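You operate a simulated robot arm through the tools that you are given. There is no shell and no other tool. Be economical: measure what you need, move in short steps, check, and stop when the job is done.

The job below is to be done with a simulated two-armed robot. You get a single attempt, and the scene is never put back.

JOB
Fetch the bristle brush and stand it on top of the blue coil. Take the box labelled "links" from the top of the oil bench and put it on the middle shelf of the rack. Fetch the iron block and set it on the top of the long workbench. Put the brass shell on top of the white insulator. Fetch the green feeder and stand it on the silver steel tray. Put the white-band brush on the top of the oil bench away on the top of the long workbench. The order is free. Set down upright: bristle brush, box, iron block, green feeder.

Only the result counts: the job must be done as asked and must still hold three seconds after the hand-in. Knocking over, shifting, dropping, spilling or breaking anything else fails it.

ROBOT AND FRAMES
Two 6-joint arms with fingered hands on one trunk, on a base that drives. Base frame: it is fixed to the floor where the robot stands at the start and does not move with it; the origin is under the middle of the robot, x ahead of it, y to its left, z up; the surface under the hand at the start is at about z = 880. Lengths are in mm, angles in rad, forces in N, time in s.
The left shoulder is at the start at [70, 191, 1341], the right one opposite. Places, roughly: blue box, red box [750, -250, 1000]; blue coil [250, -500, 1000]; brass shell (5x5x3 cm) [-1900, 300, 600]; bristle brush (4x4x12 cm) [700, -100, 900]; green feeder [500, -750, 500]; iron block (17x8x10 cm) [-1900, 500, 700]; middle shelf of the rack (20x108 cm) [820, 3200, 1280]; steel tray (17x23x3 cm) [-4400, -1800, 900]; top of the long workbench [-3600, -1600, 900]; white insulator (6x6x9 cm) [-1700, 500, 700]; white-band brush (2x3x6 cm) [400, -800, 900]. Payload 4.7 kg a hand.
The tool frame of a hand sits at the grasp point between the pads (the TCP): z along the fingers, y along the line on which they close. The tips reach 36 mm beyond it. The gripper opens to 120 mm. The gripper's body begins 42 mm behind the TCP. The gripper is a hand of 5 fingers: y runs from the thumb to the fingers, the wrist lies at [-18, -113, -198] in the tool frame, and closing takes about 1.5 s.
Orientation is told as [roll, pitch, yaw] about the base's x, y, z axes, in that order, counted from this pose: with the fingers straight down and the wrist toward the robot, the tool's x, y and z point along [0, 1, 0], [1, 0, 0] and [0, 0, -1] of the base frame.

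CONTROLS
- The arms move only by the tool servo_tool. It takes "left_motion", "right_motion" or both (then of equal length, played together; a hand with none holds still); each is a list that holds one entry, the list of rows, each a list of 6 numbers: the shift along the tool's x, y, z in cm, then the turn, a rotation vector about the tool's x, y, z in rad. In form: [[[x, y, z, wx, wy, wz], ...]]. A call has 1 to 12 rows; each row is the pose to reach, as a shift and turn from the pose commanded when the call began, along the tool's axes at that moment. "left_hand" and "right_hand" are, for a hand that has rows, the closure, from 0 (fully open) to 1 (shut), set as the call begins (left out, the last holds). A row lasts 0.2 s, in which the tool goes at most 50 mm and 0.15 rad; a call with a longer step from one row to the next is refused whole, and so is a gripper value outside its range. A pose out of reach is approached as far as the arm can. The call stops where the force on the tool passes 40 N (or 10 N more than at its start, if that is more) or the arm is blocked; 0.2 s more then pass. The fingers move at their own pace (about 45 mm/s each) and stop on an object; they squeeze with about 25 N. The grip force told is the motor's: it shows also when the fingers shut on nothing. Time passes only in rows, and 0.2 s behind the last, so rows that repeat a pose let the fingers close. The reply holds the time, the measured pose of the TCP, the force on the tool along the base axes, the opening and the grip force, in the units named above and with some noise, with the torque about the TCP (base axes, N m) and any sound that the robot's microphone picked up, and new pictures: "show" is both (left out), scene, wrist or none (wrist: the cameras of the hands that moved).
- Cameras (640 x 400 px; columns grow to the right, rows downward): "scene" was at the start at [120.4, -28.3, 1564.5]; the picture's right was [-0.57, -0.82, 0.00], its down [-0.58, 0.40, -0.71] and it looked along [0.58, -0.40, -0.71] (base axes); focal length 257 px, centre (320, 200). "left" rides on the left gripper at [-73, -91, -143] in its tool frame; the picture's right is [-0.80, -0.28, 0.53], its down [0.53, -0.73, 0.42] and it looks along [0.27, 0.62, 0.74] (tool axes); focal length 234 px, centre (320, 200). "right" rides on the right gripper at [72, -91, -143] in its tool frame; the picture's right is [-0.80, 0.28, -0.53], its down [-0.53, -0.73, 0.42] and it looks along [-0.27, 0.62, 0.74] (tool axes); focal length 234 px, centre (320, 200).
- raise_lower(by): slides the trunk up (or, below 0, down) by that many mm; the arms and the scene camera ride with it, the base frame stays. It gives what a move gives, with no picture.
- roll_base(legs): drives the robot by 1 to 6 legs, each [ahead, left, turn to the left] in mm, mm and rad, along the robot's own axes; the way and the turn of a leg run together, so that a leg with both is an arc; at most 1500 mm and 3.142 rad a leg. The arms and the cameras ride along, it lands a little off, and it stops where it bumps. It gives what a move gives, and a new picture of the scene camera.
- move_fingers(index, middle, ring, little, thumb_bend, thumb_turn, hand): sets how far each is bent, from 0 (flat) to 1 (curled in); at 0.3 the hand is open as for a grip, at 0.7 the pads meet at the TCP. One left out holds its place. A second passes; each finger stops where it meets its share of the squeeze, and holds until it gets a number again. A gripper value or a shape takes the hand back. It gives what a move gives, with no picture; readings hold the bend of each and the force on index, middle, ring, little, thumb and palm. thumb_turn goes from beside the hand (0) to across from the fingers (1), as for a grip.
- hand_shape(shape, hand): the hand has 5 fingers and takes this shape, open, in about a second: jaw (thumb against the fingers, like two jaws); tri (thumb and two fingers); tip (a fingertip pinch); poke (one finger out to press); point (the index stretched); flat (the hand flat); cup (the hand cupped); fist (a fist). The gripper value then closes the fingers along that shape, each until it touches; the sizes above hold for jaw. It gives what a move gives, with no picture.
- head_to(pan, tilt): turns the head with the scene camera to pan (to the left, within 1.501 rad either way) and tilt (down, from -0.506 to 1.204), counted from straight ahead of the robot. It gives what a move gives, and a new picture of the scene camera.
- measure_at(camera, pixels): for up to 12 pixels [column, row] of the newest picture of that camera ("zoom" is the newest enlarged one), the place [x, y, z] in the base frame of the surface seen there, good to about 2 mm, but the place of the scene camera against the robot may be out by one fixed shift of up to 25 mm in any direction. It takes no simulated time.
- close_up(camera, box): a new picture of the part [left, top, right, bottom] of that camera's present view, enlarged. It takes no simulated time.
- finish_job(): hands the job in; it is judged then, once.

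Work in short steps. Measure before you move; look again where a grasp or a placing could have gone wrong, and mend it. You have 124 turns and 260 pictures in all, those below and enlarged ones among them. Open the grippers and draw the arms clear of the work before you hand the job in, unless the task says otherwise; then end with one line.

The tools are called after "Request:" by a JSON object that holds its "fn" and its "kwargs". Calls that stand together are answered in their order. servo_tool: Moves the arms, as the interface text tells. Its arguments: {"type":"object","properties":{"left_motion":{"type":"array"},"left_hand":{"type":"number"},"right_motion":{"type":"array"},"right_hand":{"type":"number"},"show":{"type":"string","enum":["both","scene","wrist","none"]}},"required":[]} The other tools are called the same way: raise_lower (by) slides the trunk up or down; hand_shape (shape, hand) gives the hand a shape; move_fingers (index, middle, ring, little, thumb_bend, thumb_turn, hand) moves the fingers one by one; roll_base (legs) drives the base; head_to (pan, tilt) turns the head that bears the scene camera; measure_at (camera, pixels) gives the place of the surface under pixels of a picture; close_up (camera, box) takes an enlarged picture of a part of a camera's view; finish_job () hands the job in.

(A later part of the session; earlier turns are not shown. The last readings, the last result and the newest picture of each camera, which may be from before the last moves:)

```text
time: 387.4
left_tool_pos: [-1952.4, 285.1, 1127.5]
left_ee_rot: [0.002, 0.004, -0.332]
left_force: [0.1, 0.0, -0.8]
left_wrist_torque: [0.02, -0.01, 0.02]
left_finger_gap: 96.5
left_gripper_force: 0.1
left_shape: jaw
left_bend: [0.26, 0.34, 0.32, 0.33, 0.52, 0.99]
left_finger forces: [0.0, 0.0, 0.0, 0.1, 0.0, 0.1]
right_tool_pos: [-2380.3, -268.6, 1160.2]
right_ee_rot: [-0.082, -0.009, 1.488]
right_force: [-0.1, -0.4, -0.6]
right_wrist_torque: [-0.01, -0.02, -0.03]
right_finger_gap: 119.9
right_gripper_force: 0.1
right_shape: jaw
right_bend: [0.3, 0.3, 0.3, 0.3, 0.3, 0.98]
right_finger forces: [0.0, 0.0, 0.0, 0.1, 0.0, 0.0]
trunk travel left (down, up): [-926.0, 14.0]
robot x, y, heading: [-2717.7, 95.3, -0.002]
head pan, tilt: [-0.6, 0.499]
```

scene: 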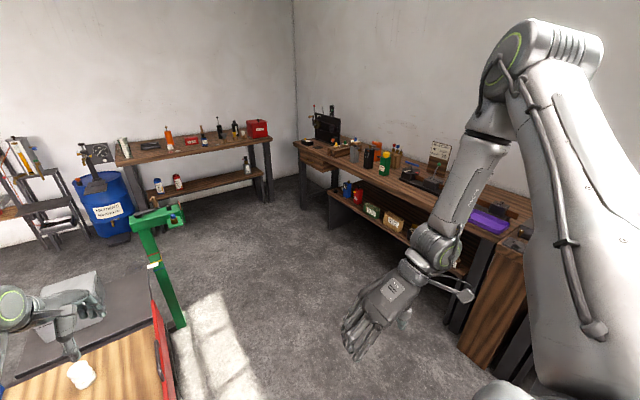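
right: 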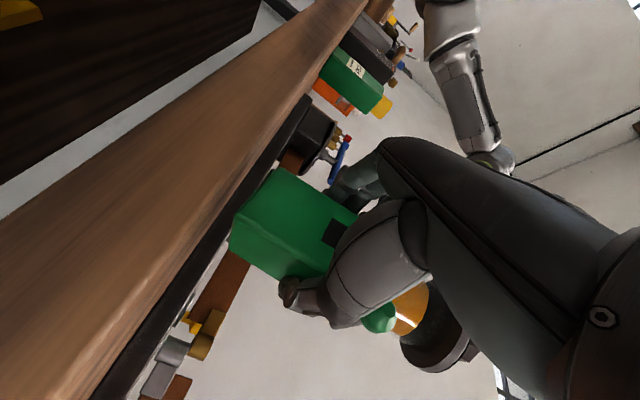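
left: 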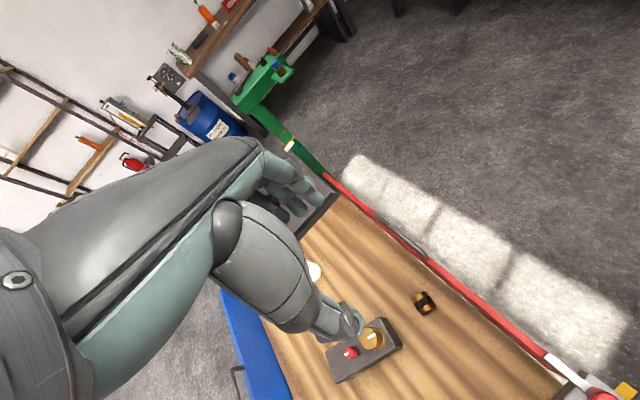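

Aligned to a few mm. Descend with the arm to z≈720 and view.

Request:
{"fn": "servo_tool", "kwargs": {"left_motion": [[[0.6, 0.1, 4.5, 0, 0, -0.04], [0.6, 0.1, 9, 0, 0, -0.08], [0.6, 0.1, 13.5, 0, 0, -0.08], [0.6, 0.1, 18, 0, 0, -0.08], [0.6, 0.1, 22.5, 0, 0, -0.08], [0.6, 0.1, 27, 0, 0, -0.08], [0.6, 0.1, 31.5, 0, 0, -0.08], [0.6, 0.1, 36, 0, 0, -0.08], [0.6, 0.1, 40.5, 0, 0, -0.08]]], "left_hand": 0.3, "show": "wrist"}}

Request:
{"fn": "head_to", "kwargs": {"pan": 0.2, "tilt": 0.8}}

```text
time: 389.4
left_tool_pos: [-1974.7, 302.2, 745.2]
left_ee_rot: [0.004, 0.002, -0.25]
left_force: [0.3, 0.6, 0.0]
left_wrist_torque: [0.0, 0.07, -0.01]
left_finger_gap: 83.9
left_gripper_force: 0.1
left_shape: jaw
left_bend: [0.27, 0.37, 0.35, 0.35, 0.6, 0.99]
left_finger forces: [0.1, 0.0, 0.0, 0.1, 0.1, 0.1]
left hand out of reach, approached as far as the arm can: row 8, 9
right_tool_pos: [-2380.5, -267.7, 1159.3]
right_ee_rot: [-0.082, -0.007, 1.486]
right_force: [0.3, -0.2, 0.5]
right_wrist_torque: [-0.04, -0.01, 0.0]
right_finger_gap: 119.7
right_gripper_force: 0.1
right_shape: jaw
right_bend: [0.3, 0.3, 0.3, 0.3, 0.3, 0.98]
right_finger forces: [0.1, 0.0, 0.1, 0.0, 0.1, 0.0]
trunk travel left (down, up): [-926.0, 14.0]
robot x, y, heading: [-2722.5, 97.4, -0.008]
head pan, tilt: [-0.6, 0.499]
```

left: 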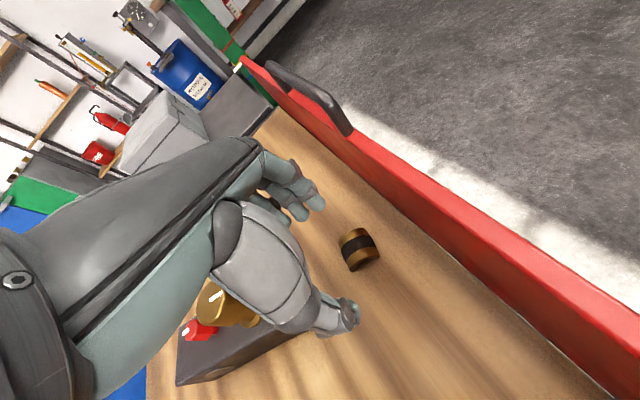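

```text
time: 390.5
left_tool_pos: [-1975.8, 300.4, 744.9]
left_ee_rot: [0.002, 0.004, -0.252]
left_force: [-0.6, -0.6, 0.4]
left_wrist_torque: [0.03, 0.0, -0.03]
left_finger_gap: 83.9
left_gripper_force: 0.0
left_shape: jaw
left_bend: [0.27, 0.37, 0.35, 0.35, 0.6, 0.99]
left_finger forces: [0.1, 0.0, 0.1, 0.1, 0.0, 0.0]
right_tool_pos: [-2379.5, -268.7, 1159.9]
right_ee_rot: [-0.08, -0.007, 1.487]
right_force: [-1.1, -0.1, -0.3]
right_wrist_torque: [0.03, -0.04, 0.0]
right_finger_gap: 120.0
right_gripper_force: 0.0
right_shape: jaw
right_bend: [0.3, 0.3, 0.3, 0.3, 0.3, 0.98]
right_finger forces: [0.0, 0.0, 0.0, 0.1, 0.1, 0.0]
trunk travel left (down, up): [-926.0, 14.0]
robot x, y, heading: [-2724.2, 92.3, -0.001]
head pan, tilt: [0.201, 0.799]
```

scene: 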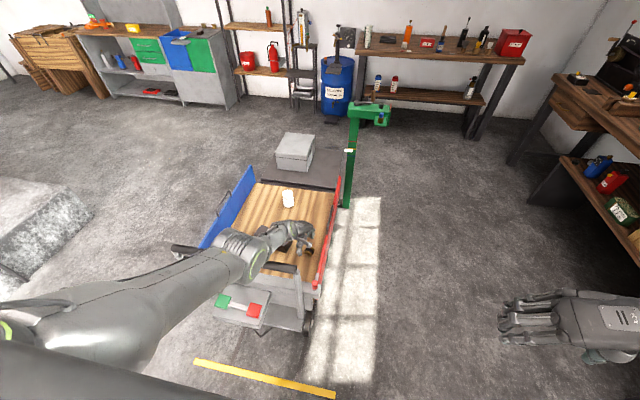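

Arm length limit reached; I need the base ~70 mm closer and the trunk ~48 mm lower. Raise the hand, shift, and lower.

Request:
{"fn": "measure_at", "kwargs": {"camera": "scene", "pixels": [[245, 240], [262, 245], [280, 267], [230, 260], [250, 262]]}}

Request:
{"fn": "servo_tool", "kwargs": {"left_motion": [[[0, 0, -4, 0, 0, 0], [0, 0, -9, 0, 0, 0]]], "show": "none"}}

Request:
{"fn": "roll_base", "kwargs": {"legs": [[70, 33, 0]]}}

Request:
{"fn": "raise_lower", "kwargs": {"by": -45}}

```text
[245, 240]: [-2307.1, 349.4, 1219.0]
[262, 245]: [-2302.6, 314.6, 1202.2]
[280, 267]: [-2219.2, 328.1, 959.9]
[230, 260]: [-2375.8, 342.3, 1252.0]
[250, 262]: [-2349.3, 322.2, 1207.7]
```

```text
time: 391.1
left_tool_pos: [-1976.3, 301.9, 834.6]
left_ee_rot: [0.003, 0.004, -0.252]
left_force: [2.3, -1.0, 4.0]
left_wrist_torque: [0.1, 0.16, -0.04]
left_finger_gap: 84.1
left_gripper_force: 0.0
left_shape: jaw
left_bend: [0.27, 0.37, 0.35, 0.35, 0.6, 0.99]
left_finger forces: [0.0, 0.0, 0.1, 0.1, 0.0, 0.0]
right_tool_pos: [-2380.7, -266.0, 1162.0]
right_ee_rot: [-0.081, -0.007, 1.488]
right_force: [-0.4, 0.8, -0.4]
right_wrist_torque: [-0.02, -0.01, -0.03]
right_finger_gap: 119.9
right_gripper_force: 0.0
right_shape: jaw
right_bend: [0.3, 0.3, 0.3, 0.3, 0.3, 0.98]
right_finger forces: [0.0, 0.1, 0.0, 0.0, 0.0, 0.0]
trunk travel left (down, up): [-926.0, 14.0]
robot x, y, heading: [-2726.6, 93.4, 0.0]
head pan, tilt: [0.201, 0.799]
```

```text
time: 392.2
left_tool_pos: [-1908.9, 329.2, 837.0]
left_ee_rot: [0.004, 0.001, -0.252]
left_force: [-0.8, -0.1, 0.2]
left_wrist_torque: [0.01, -0.04, -0.03]
left_finger_gap: 84.0
left_gripper_force: 0.1
left_shape: jaw
left_bend: [0.27, 0.37, 0.35, 0.35, 0.6, 0.99]
left_finger forces: [0.1, 0.0, 0.0, 0.0, 0.0, 0.0]
right_tool_pos: [-2315.6, -239.2, 1159.8]
right_ee_rot: [-0.084, -0.011, 1.486]
right_force: [-1.1, -1.1, 0.8]
right_wrist_torque: [0.03, -0.05, -0.01]
right_finger_gap: 119.8
right_gripper_force: 0.1
right_shape: jaw
right_bend: [0.3, 0.3, 0.3, 0.3, 0.3, 0.98]
right_finger forces: [0.0, 0.1, 0.0, 0.0, 0.0, 0.0]
trunk travel left (down, up): [-926.0, 14.0]
robot x, y, heading: [-2650.7, 129.0, -0.006]
head pan, tilt: [0.201, 0.799]
```

scene: 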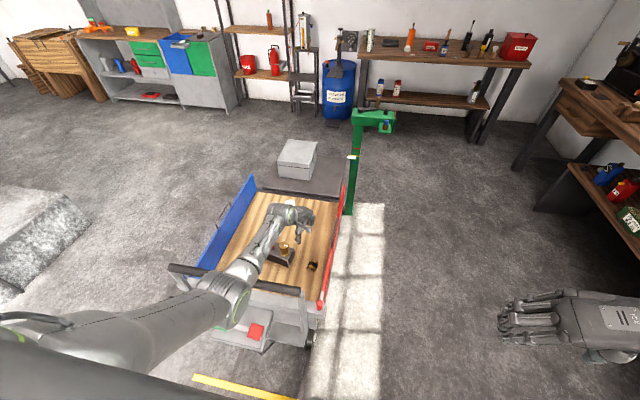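

```text
time: 393.0
left_tool_pos: [-1905.6, 332.2, 788.6]
left_ee_rot: [-0.001, 0.005, -0.253]
left_force: [0.0, -0.5, -0.2]
left_wrist_torque: [0.02, 0.01, 0.0]
left_finger_gap: 84.3
left_gripper_force: 0.1
left_shape: jaw
left_bend: [0.27, 0.37, 0.35, 0.35, 0.6, 0.99]
left_finger forces: [0.0, 0.0, 0.0, 0.1, 0.1, 0.0]
right_tool_pos: [-2310.4, -235.2, 1114.1]
right_ee_rot: [-0.081, -0.01, 1.486]
right_force: [0.6, 0.1, 0.3]
right_wrist_torque: [-0.05, 0.02, -0.01]
right_finger_gap: 120.0
right_gripper_force: 0.1
right_shape: jaw
right_bend: [0.3, 0.3, 0.3, 0.3, 0.3, 0.98]
right_finger forces: [0.1, 0.1, 0.0, 0.0, 0.0, 0.0]
trunk travel left (down, up): [-881.0, 59.0]
robot x, y, heading: [-2653.9, 125.6, -0.007]
head pan, tilt: [0.201, 0.799]
```

Move over the shell and descend to z≈658.

Request:
{"fn": "servo_tool", "kwargs": {"left_motion": [[[-2.5, -1.6, 1, 0, 0, 0], [-5.1, -3.2, 3, 0, 0, 0], [-5.1, -3.2, 6.5, 0, 0, 0], [-5.1, -3.2, 10, 0, 0, 0], [-5.1, -3.2, 12.2, 0, 0, 0], [-5.1, -3.2, 13, 0, 0, 0], [-5.1, -3.2, 13, 0, 0, 0]]], "show": "wrist"}}

```text
time: 394.8
left_tool_pos: [-1922.5, 295.8, 679.9]
left_ee_rot: [0.023, -0.033, -0.254]
left_force: [-0.9, -0.6, -2.2]
left_wrist_torque: [0.01, -0.1, -0.02]
left_finger_gap: 83.9
left_gripper_force: 0.0
left_shape: jaw
left_bend: [0.27, 0.37, 0.35, 0.35, 0.6, 0.99]
left_finger forces: [0.0, 0.1, 0.0, 0.1, 0.0, 0.0]
right_tool_pos: [-2311.5, -238.2, 1110.7]
right_ee_rot: [-0.081, -0.01, 1.485]
right_force: [1.0, 0.7, -1.3]
right_wrist_torque: [-0.01, 0.03, -0.01]
right_finger_gap: 120.1
right_gripper_force: 0.1
right_shape: jaw
right_bend: [0.3, 0.3, 0.3, 0.3, 0.3, 0.98]
right_finger forces: [0.1, 0.1, 0.1, 0.0, 0.0, 0.0]
trunk travel left (down, up): [-881.0, 59.0]
robot x, y, heading: [-2647.4, 129.1, -0.001]
head pan, tilt: [0.201, 0.799]
stopped in row 7 (left hand): the arm was blocked; the commanded pose is now the measured one
```

left: 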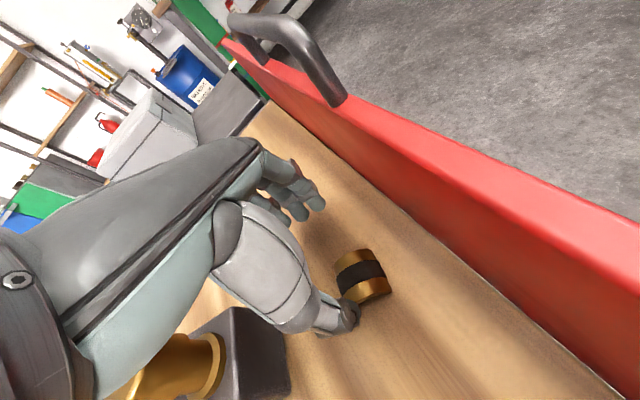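

Right at the arm's length limit. I lift 50 mm, drive 60 mm closer, and try again.

Request:
{"fn": "servo_tool", "kwargs": {"left_motion": [[[0, 0, -2.5, 0, 0, 0], [0, 0, -5, 0, 0, 0]]], "show": "none"}}

Request:
{"fn": "roll_base", "kwargs": {"legs": [[60, 0, 0]]}}

Request:
{"fn": "servo_tool", "kwargs": {"left_motion": [[[-1.3, -4, 0, 0.013, -0.015, 0], [-2.65, -8.2, 0, 0.026, -0.03, 0], [-2.65, -8.2, 2.5, 0.026, -0.03, 0], [-2.65, -8.2, 5, 0.026, -0.03, 0], [-2.65, -8.2, 7, 0.026, -0.03, 0], [-2.65, -8.2, 7, 0.026, -0.03, 0]]], "show": "wrist"}}

```text
time: 395.6
left_tool_pos: [-1897.1, 280.7, 757.1]
left_ee_rot: [0.03, -0.076, -0.271]
left_force: [0.1, 0.1, 0.0]
left_wrist_torque: [0.02, -0.02, 0.0]
left_finger_gap: 84.1
left_gripper_force: 0.0
left_shape: jaw
left_bend: [0.27, 0.37, 0.35, 0.35, 0.6, 0.99]
left_finger forces: [0.0, 0.0, 0.0, 0.0, 0.1, 0.0]
right_tool_pos: [-2313.0, -241.5, 1112.1]
right_ee_rot: [-0.084, -0.01, 1.48]
right_force: [-0.1, -0.1, 0.0]
right_wrist_torque: [-0.03, -0.06, 0.04]
right_finger_gap: 119.9
right_gripper_force: 0.1
right_shape: jaw
right_bend: [0.3, 0.3, 0.3, 0.3, 0.3, 0.98]
right_finger forces: [0.0, 0.1, 0.0, 0.0, 0.1, 0.1]
trunk travel left (down, up): [-881.0, 59.0]
robot x, y, heading: [-2647.6, 126.6, -0.009]
head pan, tilt: [0.201, 0.799]
stopped in row 2 (left hand): the arm was blocked; the commanded pose is now the measured one
```

```text
time: 396.6
left_tool_pos: [-1847.0, 284.6, 755.3]
left_ee_rot: [0.031, -0.068, -0.264]
left_force: [-1.1, -0.4, 0.1]
left_wrist_torque: [0.0, -0.02, 0.01]
left_finger_gap: 83.8
left_gripper_force: 0.1
left_shape: jaw
left_bend: [0.27, 0.37, 0.35, 0.35, 0.6, 0.99]
left_finger forces: [0.1, 0.0, 0.0, 0.1, 0.0, 0.0]
right_tool_pos: [-2258.1, -239.6, 1117.0]
right_ee_rot: [-0.087, -0.01, 1.481]
right_force: [-0.9, -0.7, 0.9]
right_wrist_torque: [-0.02, -0.08, -0.03]
right_finger_gap: 119.9
right_gripper_force: 0.0
right_shape: jaw
right_bend: [0.3, 0.3, 0.3, 0.3, 0.3, 0.98]
right_finger forces: [0.0, 0.0, 0.0, 0.0, 0.0, 0.0]
trunk travel left (down, up): [-881.0, 59.0]
robot x, y, heading: [-2592.3, 126.0, -0.009]
head pan, tilt: [0.201, 0.799]
```

scene: 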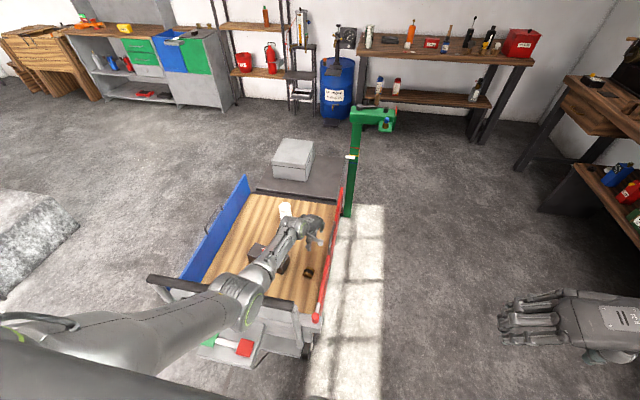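

```text
time: 398.2
left_tool_pos: [-1835.7, 279.9, 756.4]
left_ee_rot: [0.061, -0.164, -0.295]
left_force: [-0.7, 0.5, 0.5]
left_wrist_torque: [0.03, 0.01, 0.02]
left_finger_gap: 84.1
left_gripper_force: 0.1
left_shape: jaw
left_bend: [0.27, 0.37, 0.35, 0.35, 0.6, 0.99]
left_finger forces: [0.1, 0.0, 0.1, 0.1, 0.0, 0.0]
right_tool_pos: [-2251.8, -240.7, 1110.5]
right_ee_rot: [-0.081, -0.01, 1.481]
right_force: [-0.2, -1.8, -0.2]
right_wrist_torque: [0.09, -0.02, -0.04]
right_finger_gap: 119.8
right_gripper_force: 0.0
right_shape: jaw
right_bend: [0.3, 0.3, 0.3, 0.3, 0.3, 0.98]
right_finger forces: [0.1, 0.0, 0.1, 0.0, 0.0, 0.1]
trunk travel left (down, up): [-881.0, 59.0]
robot x, y, heading: [-2591.7, 125.0, -0.009]
head pan, tilt: [0.201, 0.799]
stopped in row 6 (left hand): the arm was blocked; the commanded pose is now the measured one
```

left: 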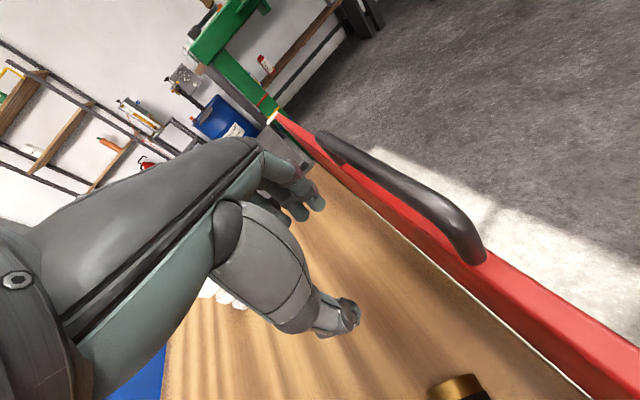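

The elbow rests near the handle bar; I lift clear, back off, and go around to the trolley's back side (heading −90°), where the hand can grasp the shell with thumb away from the front wall.

Request:
{"fn": "raise_lower", "kwargs": {"by": 58}}

Request:
{"fn": "servo_tool", "kwargs": {"left_motion": [[[0, 0, -4, 0, 0, 0], [0, 0, -8, 0.03, -0.02, -0.05], [0, 0, -12, 0.06, -0.03, -0.11], [0, 0, -16, 0.09, -0.04, -0.17], [0, 0, -20, 0.12, -0.05, -0.23], [0, 0, -24, 0.15, -0.06, -0.29], [0, 0, -28, 0.16, -0.07, -0.295], [0, 0, -31, 0.16, -0.07, -0.295]]], "left_hand": 0.45, "show": "none"}}

Request:
{"fn": "roll_base", "kwargs": {"legs": [[-250, 0, 0], [0, 1175, 0], [733, 0, 0], [0, 0, -1.562], [252, 0, 0]]}}

Request:
{"fn": "servo_tool", "kwargs": {"left_motion": [[[0, 0, 0, 0, 0, 0]]], "show": "wrist"}}

```text
time: 399.2
left_tool_pos: [-1844.3, 279.4, 808.5]
left_ee_rot: [0.049, -0.153, -0.294]
left_force: [-0.7, -0.1, -1.0]
left_wrist_torque: [-0.01, -0.02, 0.01]
left_finger_gap: 83.8
left_gripper_force: 0.1
left_shape: jaw
left_bend: [0.27, 0.37, 0.35, 0.35, 0.6, 0.99]
left_finger forces: [0.0, 0.0, 0.0, 0.1, 0.1, 0.0]
right_tool_pos: [-2251.2, -238.9, 1172.6]
right_ee_rot: [-0.08, -0.009, 1.484]
right_force: [0.9, 0.3, 0.1]
right_wrist_torque: [0.02, -0.01, 0.0]
right_finger_gap: 120.0
right_gripper_force: 0.0
right_shape: jaw
right_bend: [0.3, 0.3, 0.3, 0.3, 0.3, 0.98]
right_finger forces: [0.1, 0.1, 0.0, 0.0, 0.1, 0.1]
trunk travel left (down, up): [-939.0, 1.0]
robot x, y, heading: [-2591.7, 127.2, -0.009]
head pan, tilt: [0.201, 0.799]
```

```text
time: 401.0
left_tool_pos: [-1895.1, 278.2, 1117.1]
left_ee_rot: [-0.047, 0.008, 0.002]
left_force: [-0.3, -0.4, -0.3]
left_wrist_torque: [-0.01, -0.02, -0.01]
left_finger_gap: 66.3
left_gripper_force: 0.0
left_shape: jaw
left_bend: [0.74, 0.43, 0.4, 0.4, 0.68, 1.0]
left_finger forces: [0.1, 0.0, 0.0, 0.0, 0.1, 0.0]
right_tool_pos: [-2252.5, -239.9, 1171.6]
right_ee_rot: [-0.081, -0.008, 1.481]
right_force: [0.3, -0.3, 0.2]
right_wrist_torque: [0.04, 0.01, -0.01]
right_finger_gap: 119.9
right_gripper_force: 0.0
right_shape: jaw
right_bend: [0.3, 0.3, 0.3, 0.3, 0.3, 0.98]
right_finger forces: [0.0, 0.1, 0.0, 0.0, 0.0, 0.1]
trunk travel left (down, up): [-939.0, 1.0]
robot x, y, heading: [-2591.3, 126.4, -0.003]
head pan, tilt: [0.201, 0.799]
```

```text
time: 417.3
left_tool_pos: [-1946.6, 360.5, 1119.2]
left_ee_rot: [-0.042, 0.004, -1.557]
left_force: [0.2, 0.2, -0.4]
left_wrist_torque: [0.0, 0.0, -0.03]
left_finger_gap: 66.2
left_gripper_force: 0.1
left_shape: jaw
left_bend: [0.74, 0.43, 0.4, 0.4, 0.68, 1.0]
left_finger forces: [0.0, 0.0, 0.0, 0.0, 0.0, 0.0]
right_tool_pos: [-2469.7, 711.3, 1172.3]
right_ee_rot: [-0.081, -0.012, -0.074]
right_force: [-0.1, 0.4, 0.9]
right_wrist_torque: [-0.06, 0.01, -0.01]
right_finger_gap: 119.8
right_gripper_force: 0.1
right_shape: jaw
right_bend: [0.3, 0.3, 0.3, 0.3, 0.3, 0.98]
right_finger forces: [0.1, 0.1, 0.0, 0.0, 0.1, 0.0]
trunk travel left (down, up): [-939.0, 1.0]
robot x, y, heading: [-2111.4, 1055.8, -1.558]
head pan, tilt: [0.201, 0.799]
```

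scene: 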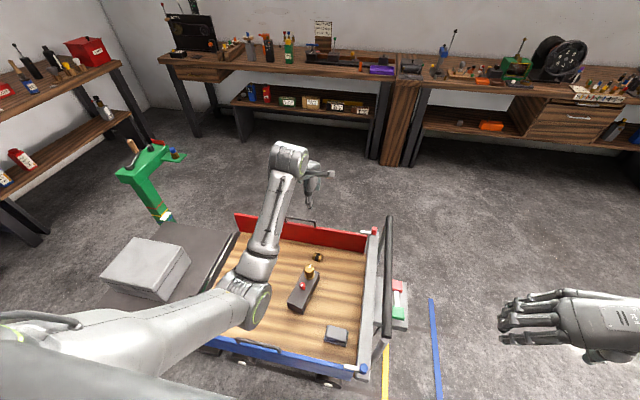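

```text
time: 417.7
left_tool_pos: [-1947.4, 357.6, 1116.5]
left_ee_rot: [-0.044, 0.004, -1.556]
left_force: [0.6, 0.7, -0.5]
left_wrist_torque: [0.03, 0.0, -0.02]
left_finger_gap: 66.2
left_gripper_force: 0.1
left_shape: jaw
left_bend: [0.74, 0.43, 0.4, 0.4, 0.68, 1.0]
left_finger forces: [0.1, 0.1, 0.0, 0.0, 0.0, 0.1]
right_tool_pos: [-2469.2, 709.0, 1172.5]
right_ee_rot: [-0.081, -0.007, -0.075]
right_force: [-0.4, -0.1, 0.0]
right_wrist_torque: [0.02, -0.01, 0.01]
right_finger_gap: 119.9
right_gripper_force: 0.1
right_shape: jaw
right_bend: [0.3, 0.3, 0.3, 0.3, 0.3, 0.98]
right_finger forces: [0.1, 0.1, 0.1, 0.0, 0.0, 0.0]
trunk travel left (down, up): [-939.0, 1.0]
robot x, y, heading: [-2104.7, 1053.9, -1.565]
head pan, tilt: [0.201, 0.799]
```

left: 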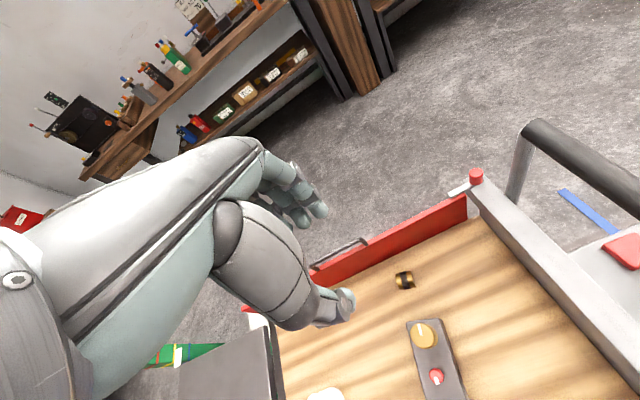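

Measure shell, block and insulator to see whether anything shifted.

Request:
{"fn": "measure_at", "kwargs": {"camera": "left", "pixels": [[405, 280], [397, 277], [412, 276], [412, 286], [423, 333], [436, 376], [325, 396], [450, 325], [408, 325], [400, 238], [424, 322]]}}

Request:
{"fn": "close_up", "kwargs": {"camera": "left", "box": [300, 230, 500, 400]}}

```text
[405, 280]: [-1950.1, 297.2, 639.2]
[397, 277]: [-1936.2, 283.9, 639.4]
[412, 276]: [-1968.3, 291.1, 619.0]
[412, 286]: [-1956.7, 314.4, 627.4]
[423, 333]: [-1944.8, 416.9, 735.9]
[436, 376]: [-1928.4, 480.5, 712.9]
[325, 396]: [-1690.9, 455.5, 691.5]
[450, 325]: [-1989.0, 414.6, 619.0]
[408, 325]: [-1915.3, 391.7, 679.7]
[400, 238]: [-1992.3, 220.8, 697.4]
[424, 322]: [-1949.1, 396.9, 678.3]
```

```text
2.35 times, centred on (400, 315) of left
```

zoom: 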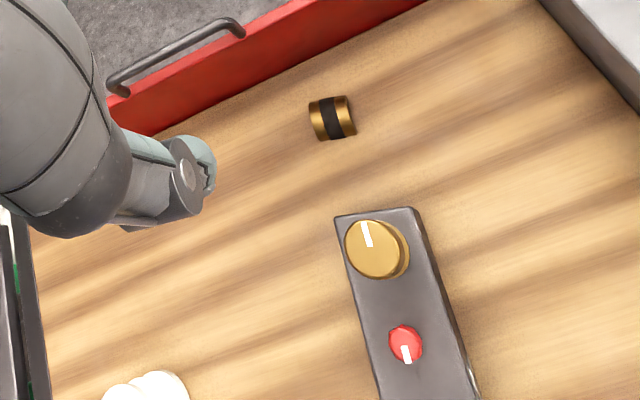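

Nothing has shifted. Lower the trunk, move over the shell with matched yaw, descend to z≈658, and close.

Request:
{"fn": "raise_lower", "kwargs": {"by": -265}}

Request:
{"fn": "servo_tool", "kwargs": {"left_motion": [[[-0.2, 3, 3, 0.02, 0, 0.09], [-0.4, 6.4, 6.5, 0.044, 0, 0.18], [-0.4, 6.4, 10.5, 0.044, 0, 0.26], [-0.4, 6.4, 14.5, 0.044, 0, 0.26], [-0.4, 6.4, 17.5, 0.044, 0, 0.26], [-0.4, 6.4, 19.3, 0.044, 0, 0.26], [-0.4, 6.4, 19.3, 0.044, 0, 0.26]]], "left_hand": 0.4, "show": "wrist"}}

Request:
{"fn": "servo_tool", "kwargs": {"left_motion": [[[0, 0, 0, 0, 0, 0], [0, 0, 0, 0, 0, 0], [0, 0, 0, 0, 0, 0], [0, 0, 0, 0, 0, 0], [0, 0, 0, 0, 0, 0], [0, 0, 0, 0, 0, 0], [0, 0, 0, 0, 0, 0]]], "left_hand": 1, "show": "both"}}

```text
time: 420.4
left_tool_pos: [-1946.0, 358.3, 851.3]
left_ee_rot: [-0.046, 0.007, -1.556]
left_force: [-0.5, 0.6, -0.4]
left_wrist_torque: [0.0, 0.02, 0.02]
left_finger_gap: 66.5
left_gripper_force: 0.0
left_shape: jaw
left_bend: [0.74, 0.43, 0.4, 0.4, 0.68, 1.0]
left_finger forces: [0.0, 0.1, 0.1, 0.1, 0.1, 0.1]
right_tool_pos: [-2468.5, 708.3, 908.8]
right_ee_rot: [-0.082, -0.009, -0.074]
right_force: [0.3, -0.6, 0.0]
right_wrist_torque: [0.05, 0.03, -0.01]
right_finger_gap: 119.9
right_gripper_force: 0.0
right_shape: jaw
right_bend: [0.3, 0.3, 0.3, 0.3, 0.3, 0.98]
right_finger forces: [0.1, 0.0, 0.0, 0.0, 0.0, 0.0]
trunk travel left (down, up): [-674.0, 266.0]
robot x, y, heading: [-2104.8, 1052.6, -1.566]
head pan, tilt: [0.201, 0.799]
```

```text
time: 422.0
left_tool_pos: [-1958.5, 297.0, 658.7]
left_ee_rot: [-0.05, 0.038, -1.818]
left_force: [0.9, 21.3, 5.4]
left_wrist_torque: [-0.88, -0.01, 0.22]
left_finger_gap: 69.0
left_gripper_force: 0.0
left_shape: jaw
left_bend: [0.74, 0.45, 0.41, 0.42, 0.66, 1.0]
left_finger forces: [0.0, 13.9, 8.7, 0.1, 0.0, 0.0]
right_tool_pos: [-2469.3, 711.5, 908.5]
right_ee_rot: [-0.084, -0.01, -0.074]
right_force: [-0.2, -0.3, 0.0]
right_wrist_torque: [-0.02, -0.01, -0.02]
right_finger_gap: 120.0
right_gripper_force: 0.0
right_shape: jaw
right_bend: [0.3, 0.3, 0.3, 0.3, 0.3, 0.98]
right_finger forces: [0.1, 0.1, 0.0, 0.0, 0.0, 0.0]
trunk travel left (down, up): [-674.0, 266.0]
robot x, y, heading: [-2105.0, 1054.1, -1.561]
head pan, tilt: [0.201, 0.799]
```

left: 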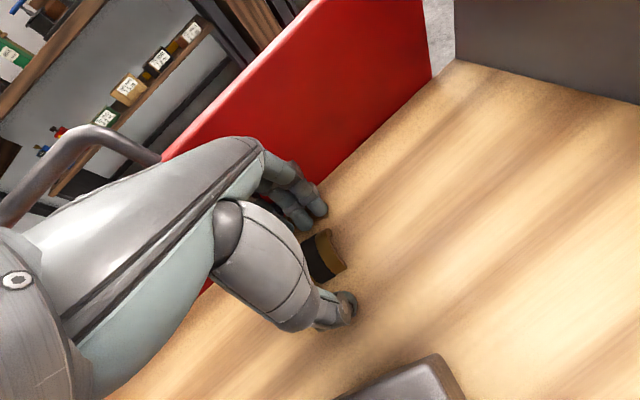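

```text
time: 423.6
left_tool_pos: [-1959.1, 295.3, 659.3]
left_ee_rot: [-0.047, 0.035, -1.819]
left_force: [1.1, -4.4, 10.9]
left_wrist_torque: [-0.29, 0.06, -0.02]
left_finger_gap: 30.4
left_gripper_force: 25.1
left_shape: jaw
left_bend: [0.73, 0.52, 0.52, 0.53, 0.75, 1.0]
left_finger forces: [18.7, 3.5, 3.2, 0.1, 18.6, 0.1]
right_tool_pos: [-2469.1, 709.1, 908.2]
right_ee_rot: [-0.083, -0.011, -0.074]
right_force: [0.1, 1.6, 0.4]
right_wrist_torque: [0.0, 0.02, 0.02]
right_finger_gap: 120.0
right_gripper_force: 0.0
right_shape: jaw
right_bend: [0.3, 0.3, 0.3, 0.3, 0.3, 0.98]
right_finger forces: [0.1, 0.0, 0.0, 0.0, 0.1, 0.0]
trunk travel left (down, up): [-674.0, 266.0]
robot x, y, heading: [-2104.9, 1051.2, -1.561]
head pan, tilt: [0.201, 0.799]
```

scene: 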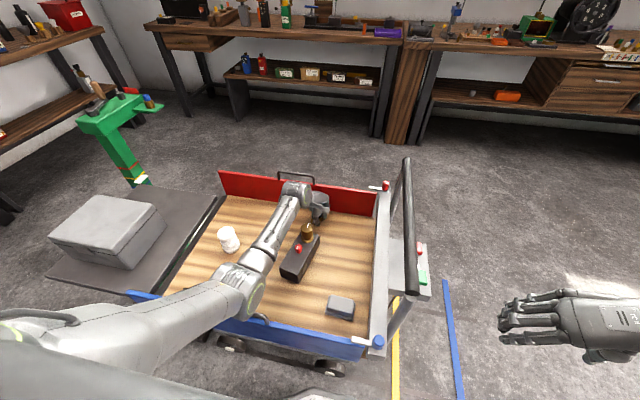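
left: 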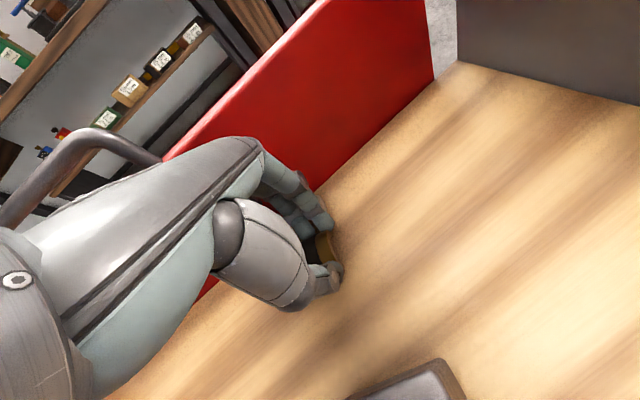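

Shell gripped. Lift 250 mm and drive so it hovers over the insulator.

Request:
{"fn": "servo_tool", "kwargs": {"left_motion": [[[0, 0, -1.5, 0, 0, 0], [0, 0, -4, 0, 0, 0], [0, 0, -8, 0, 0, 0], [0, 0, -12, 0, 0, 0], [0, 0, -16, 0, 0, 0], [0, 0, -20, 0, 0, 0], [0, 0, -25, 0, 0, 0]]], "show": "none"}}

Request:
{"fn": "roll_base", "kwargs": {"legs": [[-178, 293, -0.01]]}}

Request:
{"fn": "servo_tool", "kwargs": {"left_motion": [[[0, 0, 0, 0, 0, 0]]], "show": "wrist"}}

Request:
{"fn": "close_up", "kwargs": {"camera": "left", "box": [220, 140, 440, 320]}}

```text
time: 425.2
left_tool_pos: [-1947.8, 283.3, 907.7]
left_ee_rot: [-0.048, 0.042, -1.816]
left_force: [0.4, 0.7, -0.9]
left_wrist_torque: [0.02, 0.03, 0.01]
left_finger_gap: 29.3
left_gripper_force: 25.0
left_shape: jaw
left_bend: [0.73, 0.52, 0.53, 0.53, 0.75, 1.0]
left_finger forces: [12.2, 2.0, 2.4, 0.0, 16.4, 0.1]
right_tool_pos: [-2469.6, 709.9, 907.5]
right_ee_rot: [-0.083, -0.011, -0.075]
right_force: [0.3, 0.3, 0.2]
right_wrist_torque: [-0.01, 0.01, 0.01]
right_finger_gap: 120.1
right_gripper_force: 0.1
right_shape: jaw
right_bend: [0.3, 0.3, 0.3, 0.3, 0.3, 0.98]
right_finger forces: [0.1, 0.0, 0.0, 0.1, 0.0, 0.0]
trunk travel left (down, up): [-674.0, 266.0]
robot x, y, heading: [-2108.5, 1055.6, -1.567]
head pan, tilt: [0.201, 0.799]
```

```text
time: 427.5
left_tool_pos: [-1663.4, 459.7, 907.8]
left_ee_rot: [-0.048, 0.039, -1.828]
left_force: [0.9, 0.3, -1.1]
left_wrist_torque: [0.02, 0.06, -0.03]
left_finger_gap: 29.3
left_gripper_force: 24.9
left_shape: jaw
left_bend: [0.73, 0.52, 0.53, 0.53, 0.75, 1.0]
left_finger forces: [12.1, 2.1, 2.3, 0.0, 16.5, 0.0]
right_tool_pos: [-2179.5, 890.5, 907.9]
right_ee_rot: [-0.083, -0.008, -0.084]
right_force: [-1.1, 0.2, 0.2]
right_wrist_torque: [0.0, -0.03, 0.0]
right_finger_gap: 120.1
right_gripper_force: 0.1
right_shape: jaw
right_bend: [0.3, 0.3, 0.3, 0.3, 0.3, 0.98]
right_finger forces: [0.1, 0.1, 0.1, 0.1, 0.0, 0.0]
trunk travel left (down, up): [-674.0, 266.0]
robot x, y, heading: [-1812.6, 1233.3, -1.577]
head pan, tilt: [0.201, 0.799]
```

scene: 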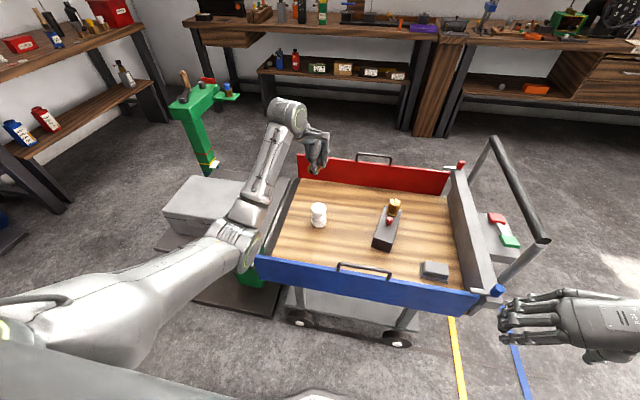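

```text
time: 427.9
left_tool_pos: [-1664.5, 459.0, 907.6]
left_ee_rot: [-0.049, 0.039, -1.828]
left_force: [-0.4, 0.7, -1.6]
left_wrist_torque: [0.01, -0.01, -0.01]
left_finger_gap: 29.4
left_gripper_force: 24.6
left_shape: jaw
left_bend: [0.73, 0.52, 0.53, 0.53, 0.75, 1.0]
left_finger forces: [12.2, 2.1, 2.3, 0.1, 16.3, 0.0]
right_tool_pos: [-2179.8, 890.3, 907.4]
right_ee_rot: [-0.079, -0.01, -0.085]
right_force: [-0.3, 0.2, -0.5]
right_wrist_torque: [-0.02, -0.03, 0.0]
right_finger_gap: 120.1
right_gripper_force: 0.0
right_shape: jaw
right_bend: [0.3, 0.3, 0.3, 0.3, 0.3, 0.98]
right_finger forces: [0.0, 0.0, 0.1, 0.0, 0.0, 0.0]
trunk travel left (down, up): [-674.0, 266.0]
robot x, y, heading: [-1813.1, 1233.3, -1.569]
head pan, tilt: [0.201, 0.799]
```

left: 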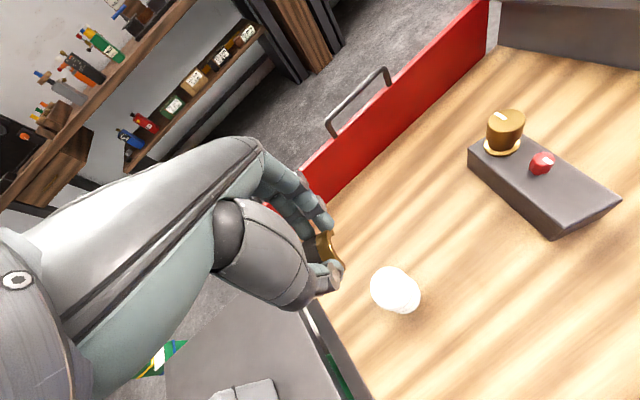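

```text
2.22 times, centred on (330, 230) of left
```

zoom: 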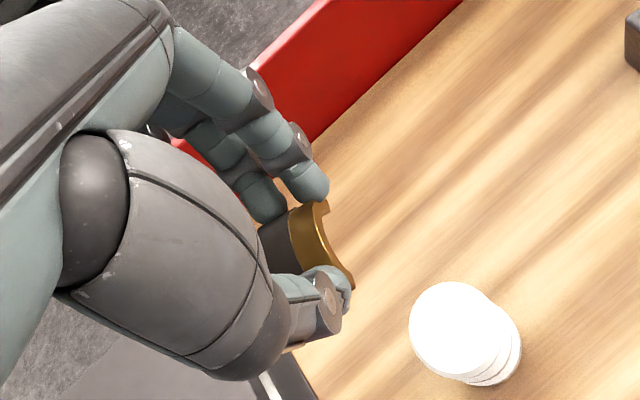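

Measure the insulator top and the held shell.

Request:
{"fn": "measure_at", "kwargs": {"camera": "left", "pixels": [[389, 286], [375, 290], [400, 275], [385, 272], [322, 248], [327, 236], [335, 258], [341, 270], [312, 252]]}}

```text
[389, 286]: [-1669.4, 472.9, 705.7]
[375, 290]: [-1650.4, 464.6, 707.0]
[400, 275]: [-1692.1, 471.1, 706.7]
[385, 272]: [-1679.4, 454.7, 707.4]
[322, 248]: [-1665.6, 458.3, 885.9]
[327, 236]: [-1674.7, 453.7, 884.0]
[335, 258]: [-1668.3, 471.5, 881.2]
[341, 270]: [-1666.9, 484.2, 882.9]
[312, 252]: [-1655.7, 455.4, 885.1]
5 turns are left
```

Five turns remain. Shift onto the insulator axis (−1669,474), lower to contact, release and rise.

Request:
{"fn": "servo_tool", "kwargs": {"left_motion": [[[-0.7, -0.7, 2, 0, 0, 0], [-1.25, -1.2, 6, 0, 0, 0], [-1.25, -1.2, 10, 0, 0, 0], [-1.25, -1.2, 13.5, 0, 0, 0], [-1.25, -1.2, 15.3, 0, 0, 0]]], "show": "none"}}

Request:
{"fn": "servo_tool", "kwargs": {"left_motion": [[[0, 0, 0.2, 0, 0, 0], [0, 0, 0.4, 0, 0, 0], [0, 0, 0.5, 0, 0, 0]]], "show": "none"}}

Request:
{"fn": "servo_tool", "kwargs": {"left_motion": [[[0, 0, 0, 0, 0, 0], [0, 0, 0, 0, 0, 0], [0, 0, 0, 0, 0, 0], [0, 0, 0, 0, 0, 0], [0, 0, 0, 0, 0, 0], [0, 0, -2, 0, 0, 0], [0, 0, -6, 0, 0, 0], [0, 0, -10, 0, 0, 0], [0, 0, -14, 0, 0, 0], [0, 0, -18, 0, 0, 0]]], "left_hand": 0.35, "show": "both"}}

```text
time: 429.1
left_tool_pos: [-1678.5, 482.1, 755.7]
left_ee_rot: [-0.049, 0.038, -1.828]
left_force: [0.1, 0.4, -1.2]
left_wrist_torque: [0.01, -0.01, 0.0]
left_finger_gap: 29.1
left_gripper_force: 25.1
left_shape: jaw
left_bend: [0.73, 0.52, 0.53, 0.53, 0.75, 1.0]
left_finger forces: [12.2, 2.1, 2.2, 0.0, 16.4, 0.0]
right_tool_pos: [-2179.7, 889.2, 907.5]
right_ee_rot: [-0.081, -0.01, -0.083]
right_force: [0.6, -0.1, 1.0]
right_wrist_torque: [-0.02, -0.01, 0.03]
right_finger_gap: 120.0
right_gripper_force: 0.1
right_shape: jaw
right_bend: [0.3, 0.3, 0.3, 0.3, 0.3, 0.98]
right_finger forces: [0.0, 0.1, 0.1, 0.0, 0.0, 0.0]
trunk travel left (down, up): [-674.0, 266.0]
robot x, y, heading: [-1816.1, 1234.6, -1.573]
head pan, tilt: [0.201, 0.799]
```

```text
time: 429.9
left_tool_pos: [-1679.1, 482.0, 751.0]
left_ee_rot: [-0.051, 0.039, -1.827]
left_force: [0.4, 0.2, -0.6]
left_wrist_torque: [-0.01, -0.01, 0.04]
left_finger_gap: 29.2
left_gripper_force: 24.7
left_shape: jaw
left_bend: [0.73, 0.52, 0.53, 0.53, 0.75, 1.0]
left_finger forces: [12.0, 2.4, 2.7, 0.1, 16.3, 0.1]
right_tool_pos: [-2178.8, 890.3, 908.7]
right_ee_rot: [-0.083, -0.009, -0.083]
right_force: [-0.4, 0.1, -0.4]
right_wrist_torque: [-0.01, 0.01, -0.01]
right_finger_gap: 120.0
right_gripper_force: 0.1
right_shape: jaw
right_bend: [0.3, 0.3, 0.3, 0.3, 0.3, 0.98]
right_finger forces: [0.0, 0.0, 0.0, 0.0, 0.1, 0.1]
trunk travel left (down, up): [-674.0, 266.0]
robot x, y, heading: [-1812.1, 1234.6, -1.577]
head pan, tilt: [0.201, 0.799]
```

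```text
time: 432.1
left_tool_pos: [-1671.4, 474.5, 931.5]
left_ee_rot: [-0.048, 0.037, -1.828]
left_force: [0.2, 0.4, -0.1]
left_wrist_torque: [-0.02, 0.03, -0.01]
left_finger_gap: 77.8
left_gripper_force: 0.1
left_shape: jaw
left_bend: [0.28, 0.39, 0.36, 0.36, 0.63, 1.0]
left_finger forces: [0.1, 0.0, 0.0, 0.0, 0.0, 0.0]
right_tool_pos: [-2179.4, 891.0, 907.0]
right_ee_rot: [-0.082, -0.011, -0.084]
right_force: [0.3, 0.4, 0.5]
right_wrist_torque: [-0.03, 0.03, -0.01]
right_finger_gap: 120.2
right_gripper_force: 0.0
right_shape: jaw
right_bend: [0.3, 0.3, 0.3, 0.3, 0.3, 0.98]
right_finger forces: [0.1, 0.0, 0.0, 0.0, 0.0, 0.2]
trunk travel left (down, up): [-674.0, 266.0]
robot x, y, heading: [-1814.9, 1233.5, -1.573]
head pan, tilt: [0.201, 0.799]
4 turns are left
```

scene: 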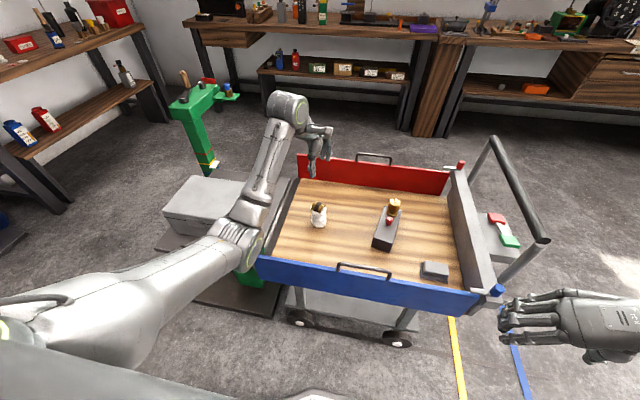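
left: 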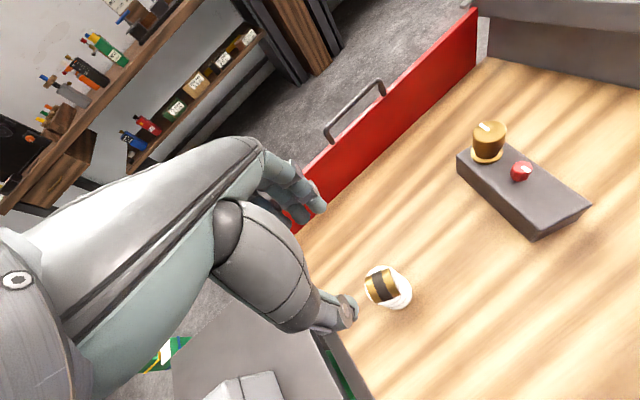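

Shell rests on the insulator. With four turns left I try the iron block by its brass knob at (−1945,412): drive over, descend, close, and test-lift slightly.

Request:
{"fn": "roll_base", "kwargs": {"legs": [[62, -274, 0]]}}

Request:
{"fn": "servo_tool", "kwargs": {"left_motion": [[[0.2, 0.1, 4, 0.02, 0.01, -0.04], [0.5, 0.3, 8, 0.04, 0.02, -0.08], [0.8, 0.5, 12, 0.056, 0.024, -0.11], [1, 0.6, 16, 0.056, 0.024, -0.11], [1.1, 0.6, 19.5, 0.056, 0.024, -0.11], [1.1, 0.6, 21.3, 0.056, 0.024, -0.11]]], "left_hand": 0.2, "show": "wrist"}}

Request:
{"fn": "servo_tool", "kwargs": {"left_motion": [[[0, 0, 0, 0, 0, 0], [0, 0, 0, 0, 0, 0], [0, 0, 0, 0, 0, 0], [0, 0, 0, 0, 0, 0], [0, 0, 0, 0, 0, 0], [0, 0, 0, 0, 0, 0], [0, 0, 0, 0, 0, 0], [0, 0, 0, 0, 0, 0]]], "left_hand": 1, "show": "none"}}

Request:
{"fn": "servo_tool", "kwargs": {"left_motion": [[[0, 0, -1, 0, 0, 0], [0, 0, -2.5, 0, 0, 0], [0, 0, -4, 0, 0, 0]]], "show": "both"}}

```text
time: 434.0
left_tool_pos: [-1943.6, 412.2, 930.9]
left_ee_rot: [-0.05, 0.037, -1.826]
left_force: [-0.3, -0.2, -0.1]
left_wrist_torque: [0.02, 0.02, 0.02]
left_finger_gap: 77.7
left_gripper_force: 0.1
left_shape: jaw
left_bend: [0.28, 0.39, 0.36, 0.36, 0.63, 1.0]
left_finger forces: [0.1, 0.1, 0.1, 0.0, 0.1, 0.1]
right_tool_pos: [-2451.3, 828.6, 907.7]
right_ee_rot: [-0.083, -0.008, -0.082]
right_force: [-0.3, 0.4, 0.0]
right_wrist_torque: [0.01, 0.02, -0.01]
right_finger_gap: 120.1
right_gripper_force: 0.1
right_shape: jaw
right_bend: [0.3, 0.3, 0.3, 0.3, 0.3, 0.98]
right_finger forces: [0.1, 0.0, 0.1, 0.0, 0.1, 0.1]
trunk travel left (down, up): [-674.0, 266.0]
robot x, y, heading: [-2086.0, 1170.3, -1.574]
head pan, tilt: [0.201, 0.799]
```

scene: 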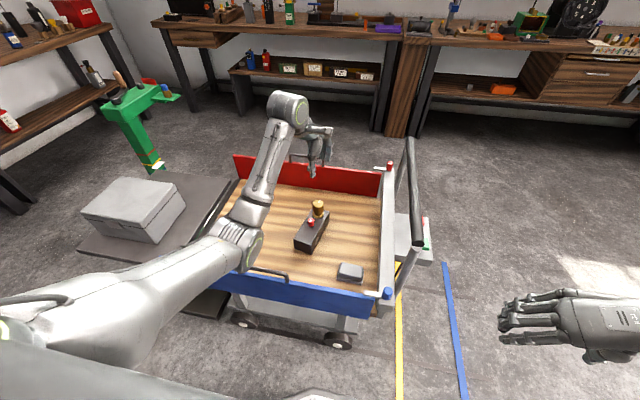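

```text
time: 435.4
left_tool_pos: [-1945.2, 406.6, 742.3]
left_ee_rot: [-0.017, 0.072, -1.722]
left_force: [0.1, 0.0, 15.2]
left_wrist_torque: [1.18, -0.15, 0.01]
left_finger_gap: 97.8
left_gripper_force: 0.1
left_shape: jaw
left_bend: [0.26, 0.34, 0.32, 0.33, 0.48, 0.99]
left_finger forces: [0.1, 0.0, 0.0, 0.0, 15.9, 0.1]
right_tool_pos: [-2452.3, 828.8, 909.1]
right_ee_rot: [-0.083, -0.008, -0.083]
right_force: [0.5, -0.3, -0.2]
right_wrist_torque: [0.0, 0.01, 0.0]
right_finger_gap: 120.1
right_gripper_force: 0.1
right_shape: jaw
right_bend: [0.3, 0.3, 0.3, 0.3, 0.3, 0.98]
right_finger forces: [0.1, 0.1, 0.0, 0.0, 0.0, 0.0]
trunk travel left (down, up): [-674.0, 266.0]
robot x, y, heading: [-2088.0, 1171.5, -1.568]
head pan, tilt: [0.201, 0.799]
stopped in row 6 (left hand): the force on the tool passed its limit at 50 N (the readings are from after the stop); the commanded pose is now the measured one
```

left: 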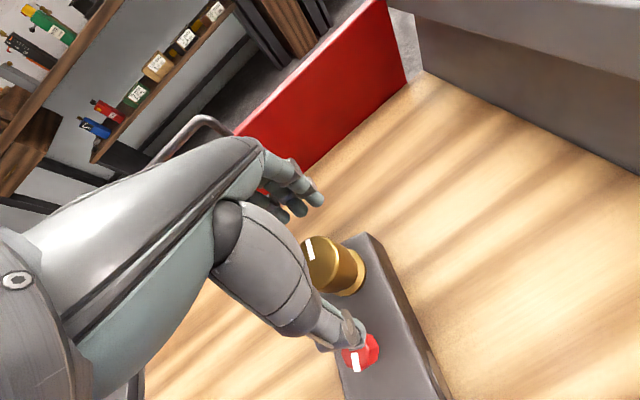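

```text
time: 437.2
left_tool_pos: [-1944.6, 407.3, 742.7]
left_ee_rot: [-0.018, 0.069, -1.722]
left_force: [-3.0, -5.7, 34.4]
left_wrist_torque: [2.96, -0.33, 0.0]
left_finger_gap: 56.1
left_gripper_force: 25.4
left_shape: jaw
left_bend: [0.72, 0.64, 0.7, 0.7, 0.48, 0.99]
left_finger forces: [8.9, 5.1, 0.0, 0.1, 43.0, 0.0]
right_tool_pos: [-2452.9, 831.9, 908.3]
right_ee_rot: [-0.084, -0.012, -0.085]
right_force: [-1.0, 0.2, -0.7]
right_wrist_torque: [0.02, 0.02, -0.02]
right_finger_gap: 120.0
right_gripper_force: 0.2
right_shape: jaw
right_bend: [0.3, 0.3, 0.3, 0.3, 0.3, 0.98]
right_finger forces: [0.0, 0.0, 0.1, 0.1, 0.0, 0.0]
trunk travel left (down, up): [-674.0, 266.0]
robot x, y, heading: [-2088.5, 1170.2, -1.576]
head pan, tilt: [0.201, 0.799]
```

```text
time: 438.0
left_tool_pos: [-1943.5, 402.5, 775.7]
left_ee_rot: [-0.019, 0.081, -1.721]
left_force: [0.5, -0.2, -10.2]
left_wrist_torque: [-0.66, 0.11, 0.05]
left_finger_gap: 50.4
left_gripper_force: 25.2
left_shape: jaw
left_bend: [0.72, 0.66, 0.7, 0.7, 0.56, 0.99]
left_finger forces: [11.9, 5.0, 0.0, 0.1, 16.4, 0.1]
right_tool_pos: [-2451.6, 827.4, 906.6]
right_ee_rot: [-0.08, -0.01, -0.082]
right_force: [0.2, 0.6, -0.2]
right_wrist_torque: [-0.02, 0.0, -0.01]
right_finger_gap: 119.7
right_gripper_force: 0.0
right_shape: jaw
right_bend: [0.3, 0.3, 0.3, 0.3, 0.3, 0.98]
right_finger forces: [0.1, 0.1, 0.0, 0.1, 0.1, 0.0]
trunk travel left (down, up): [-674.0, 266.0]
robot x, y, heading: [-2084.0, 1168.3, -1.57]
head pan, tilt: [0.201, 0.799]
3 turns are left
```

scene: 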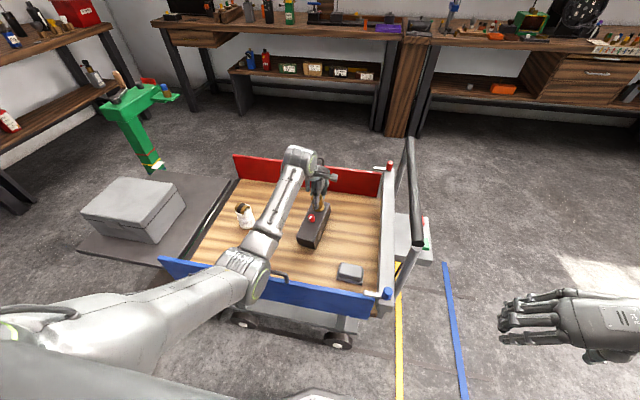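
left: 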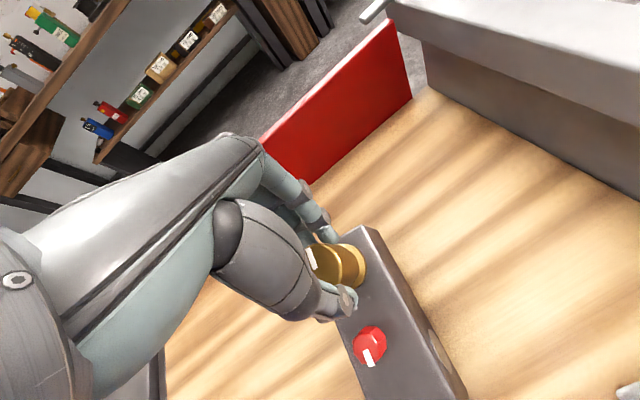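

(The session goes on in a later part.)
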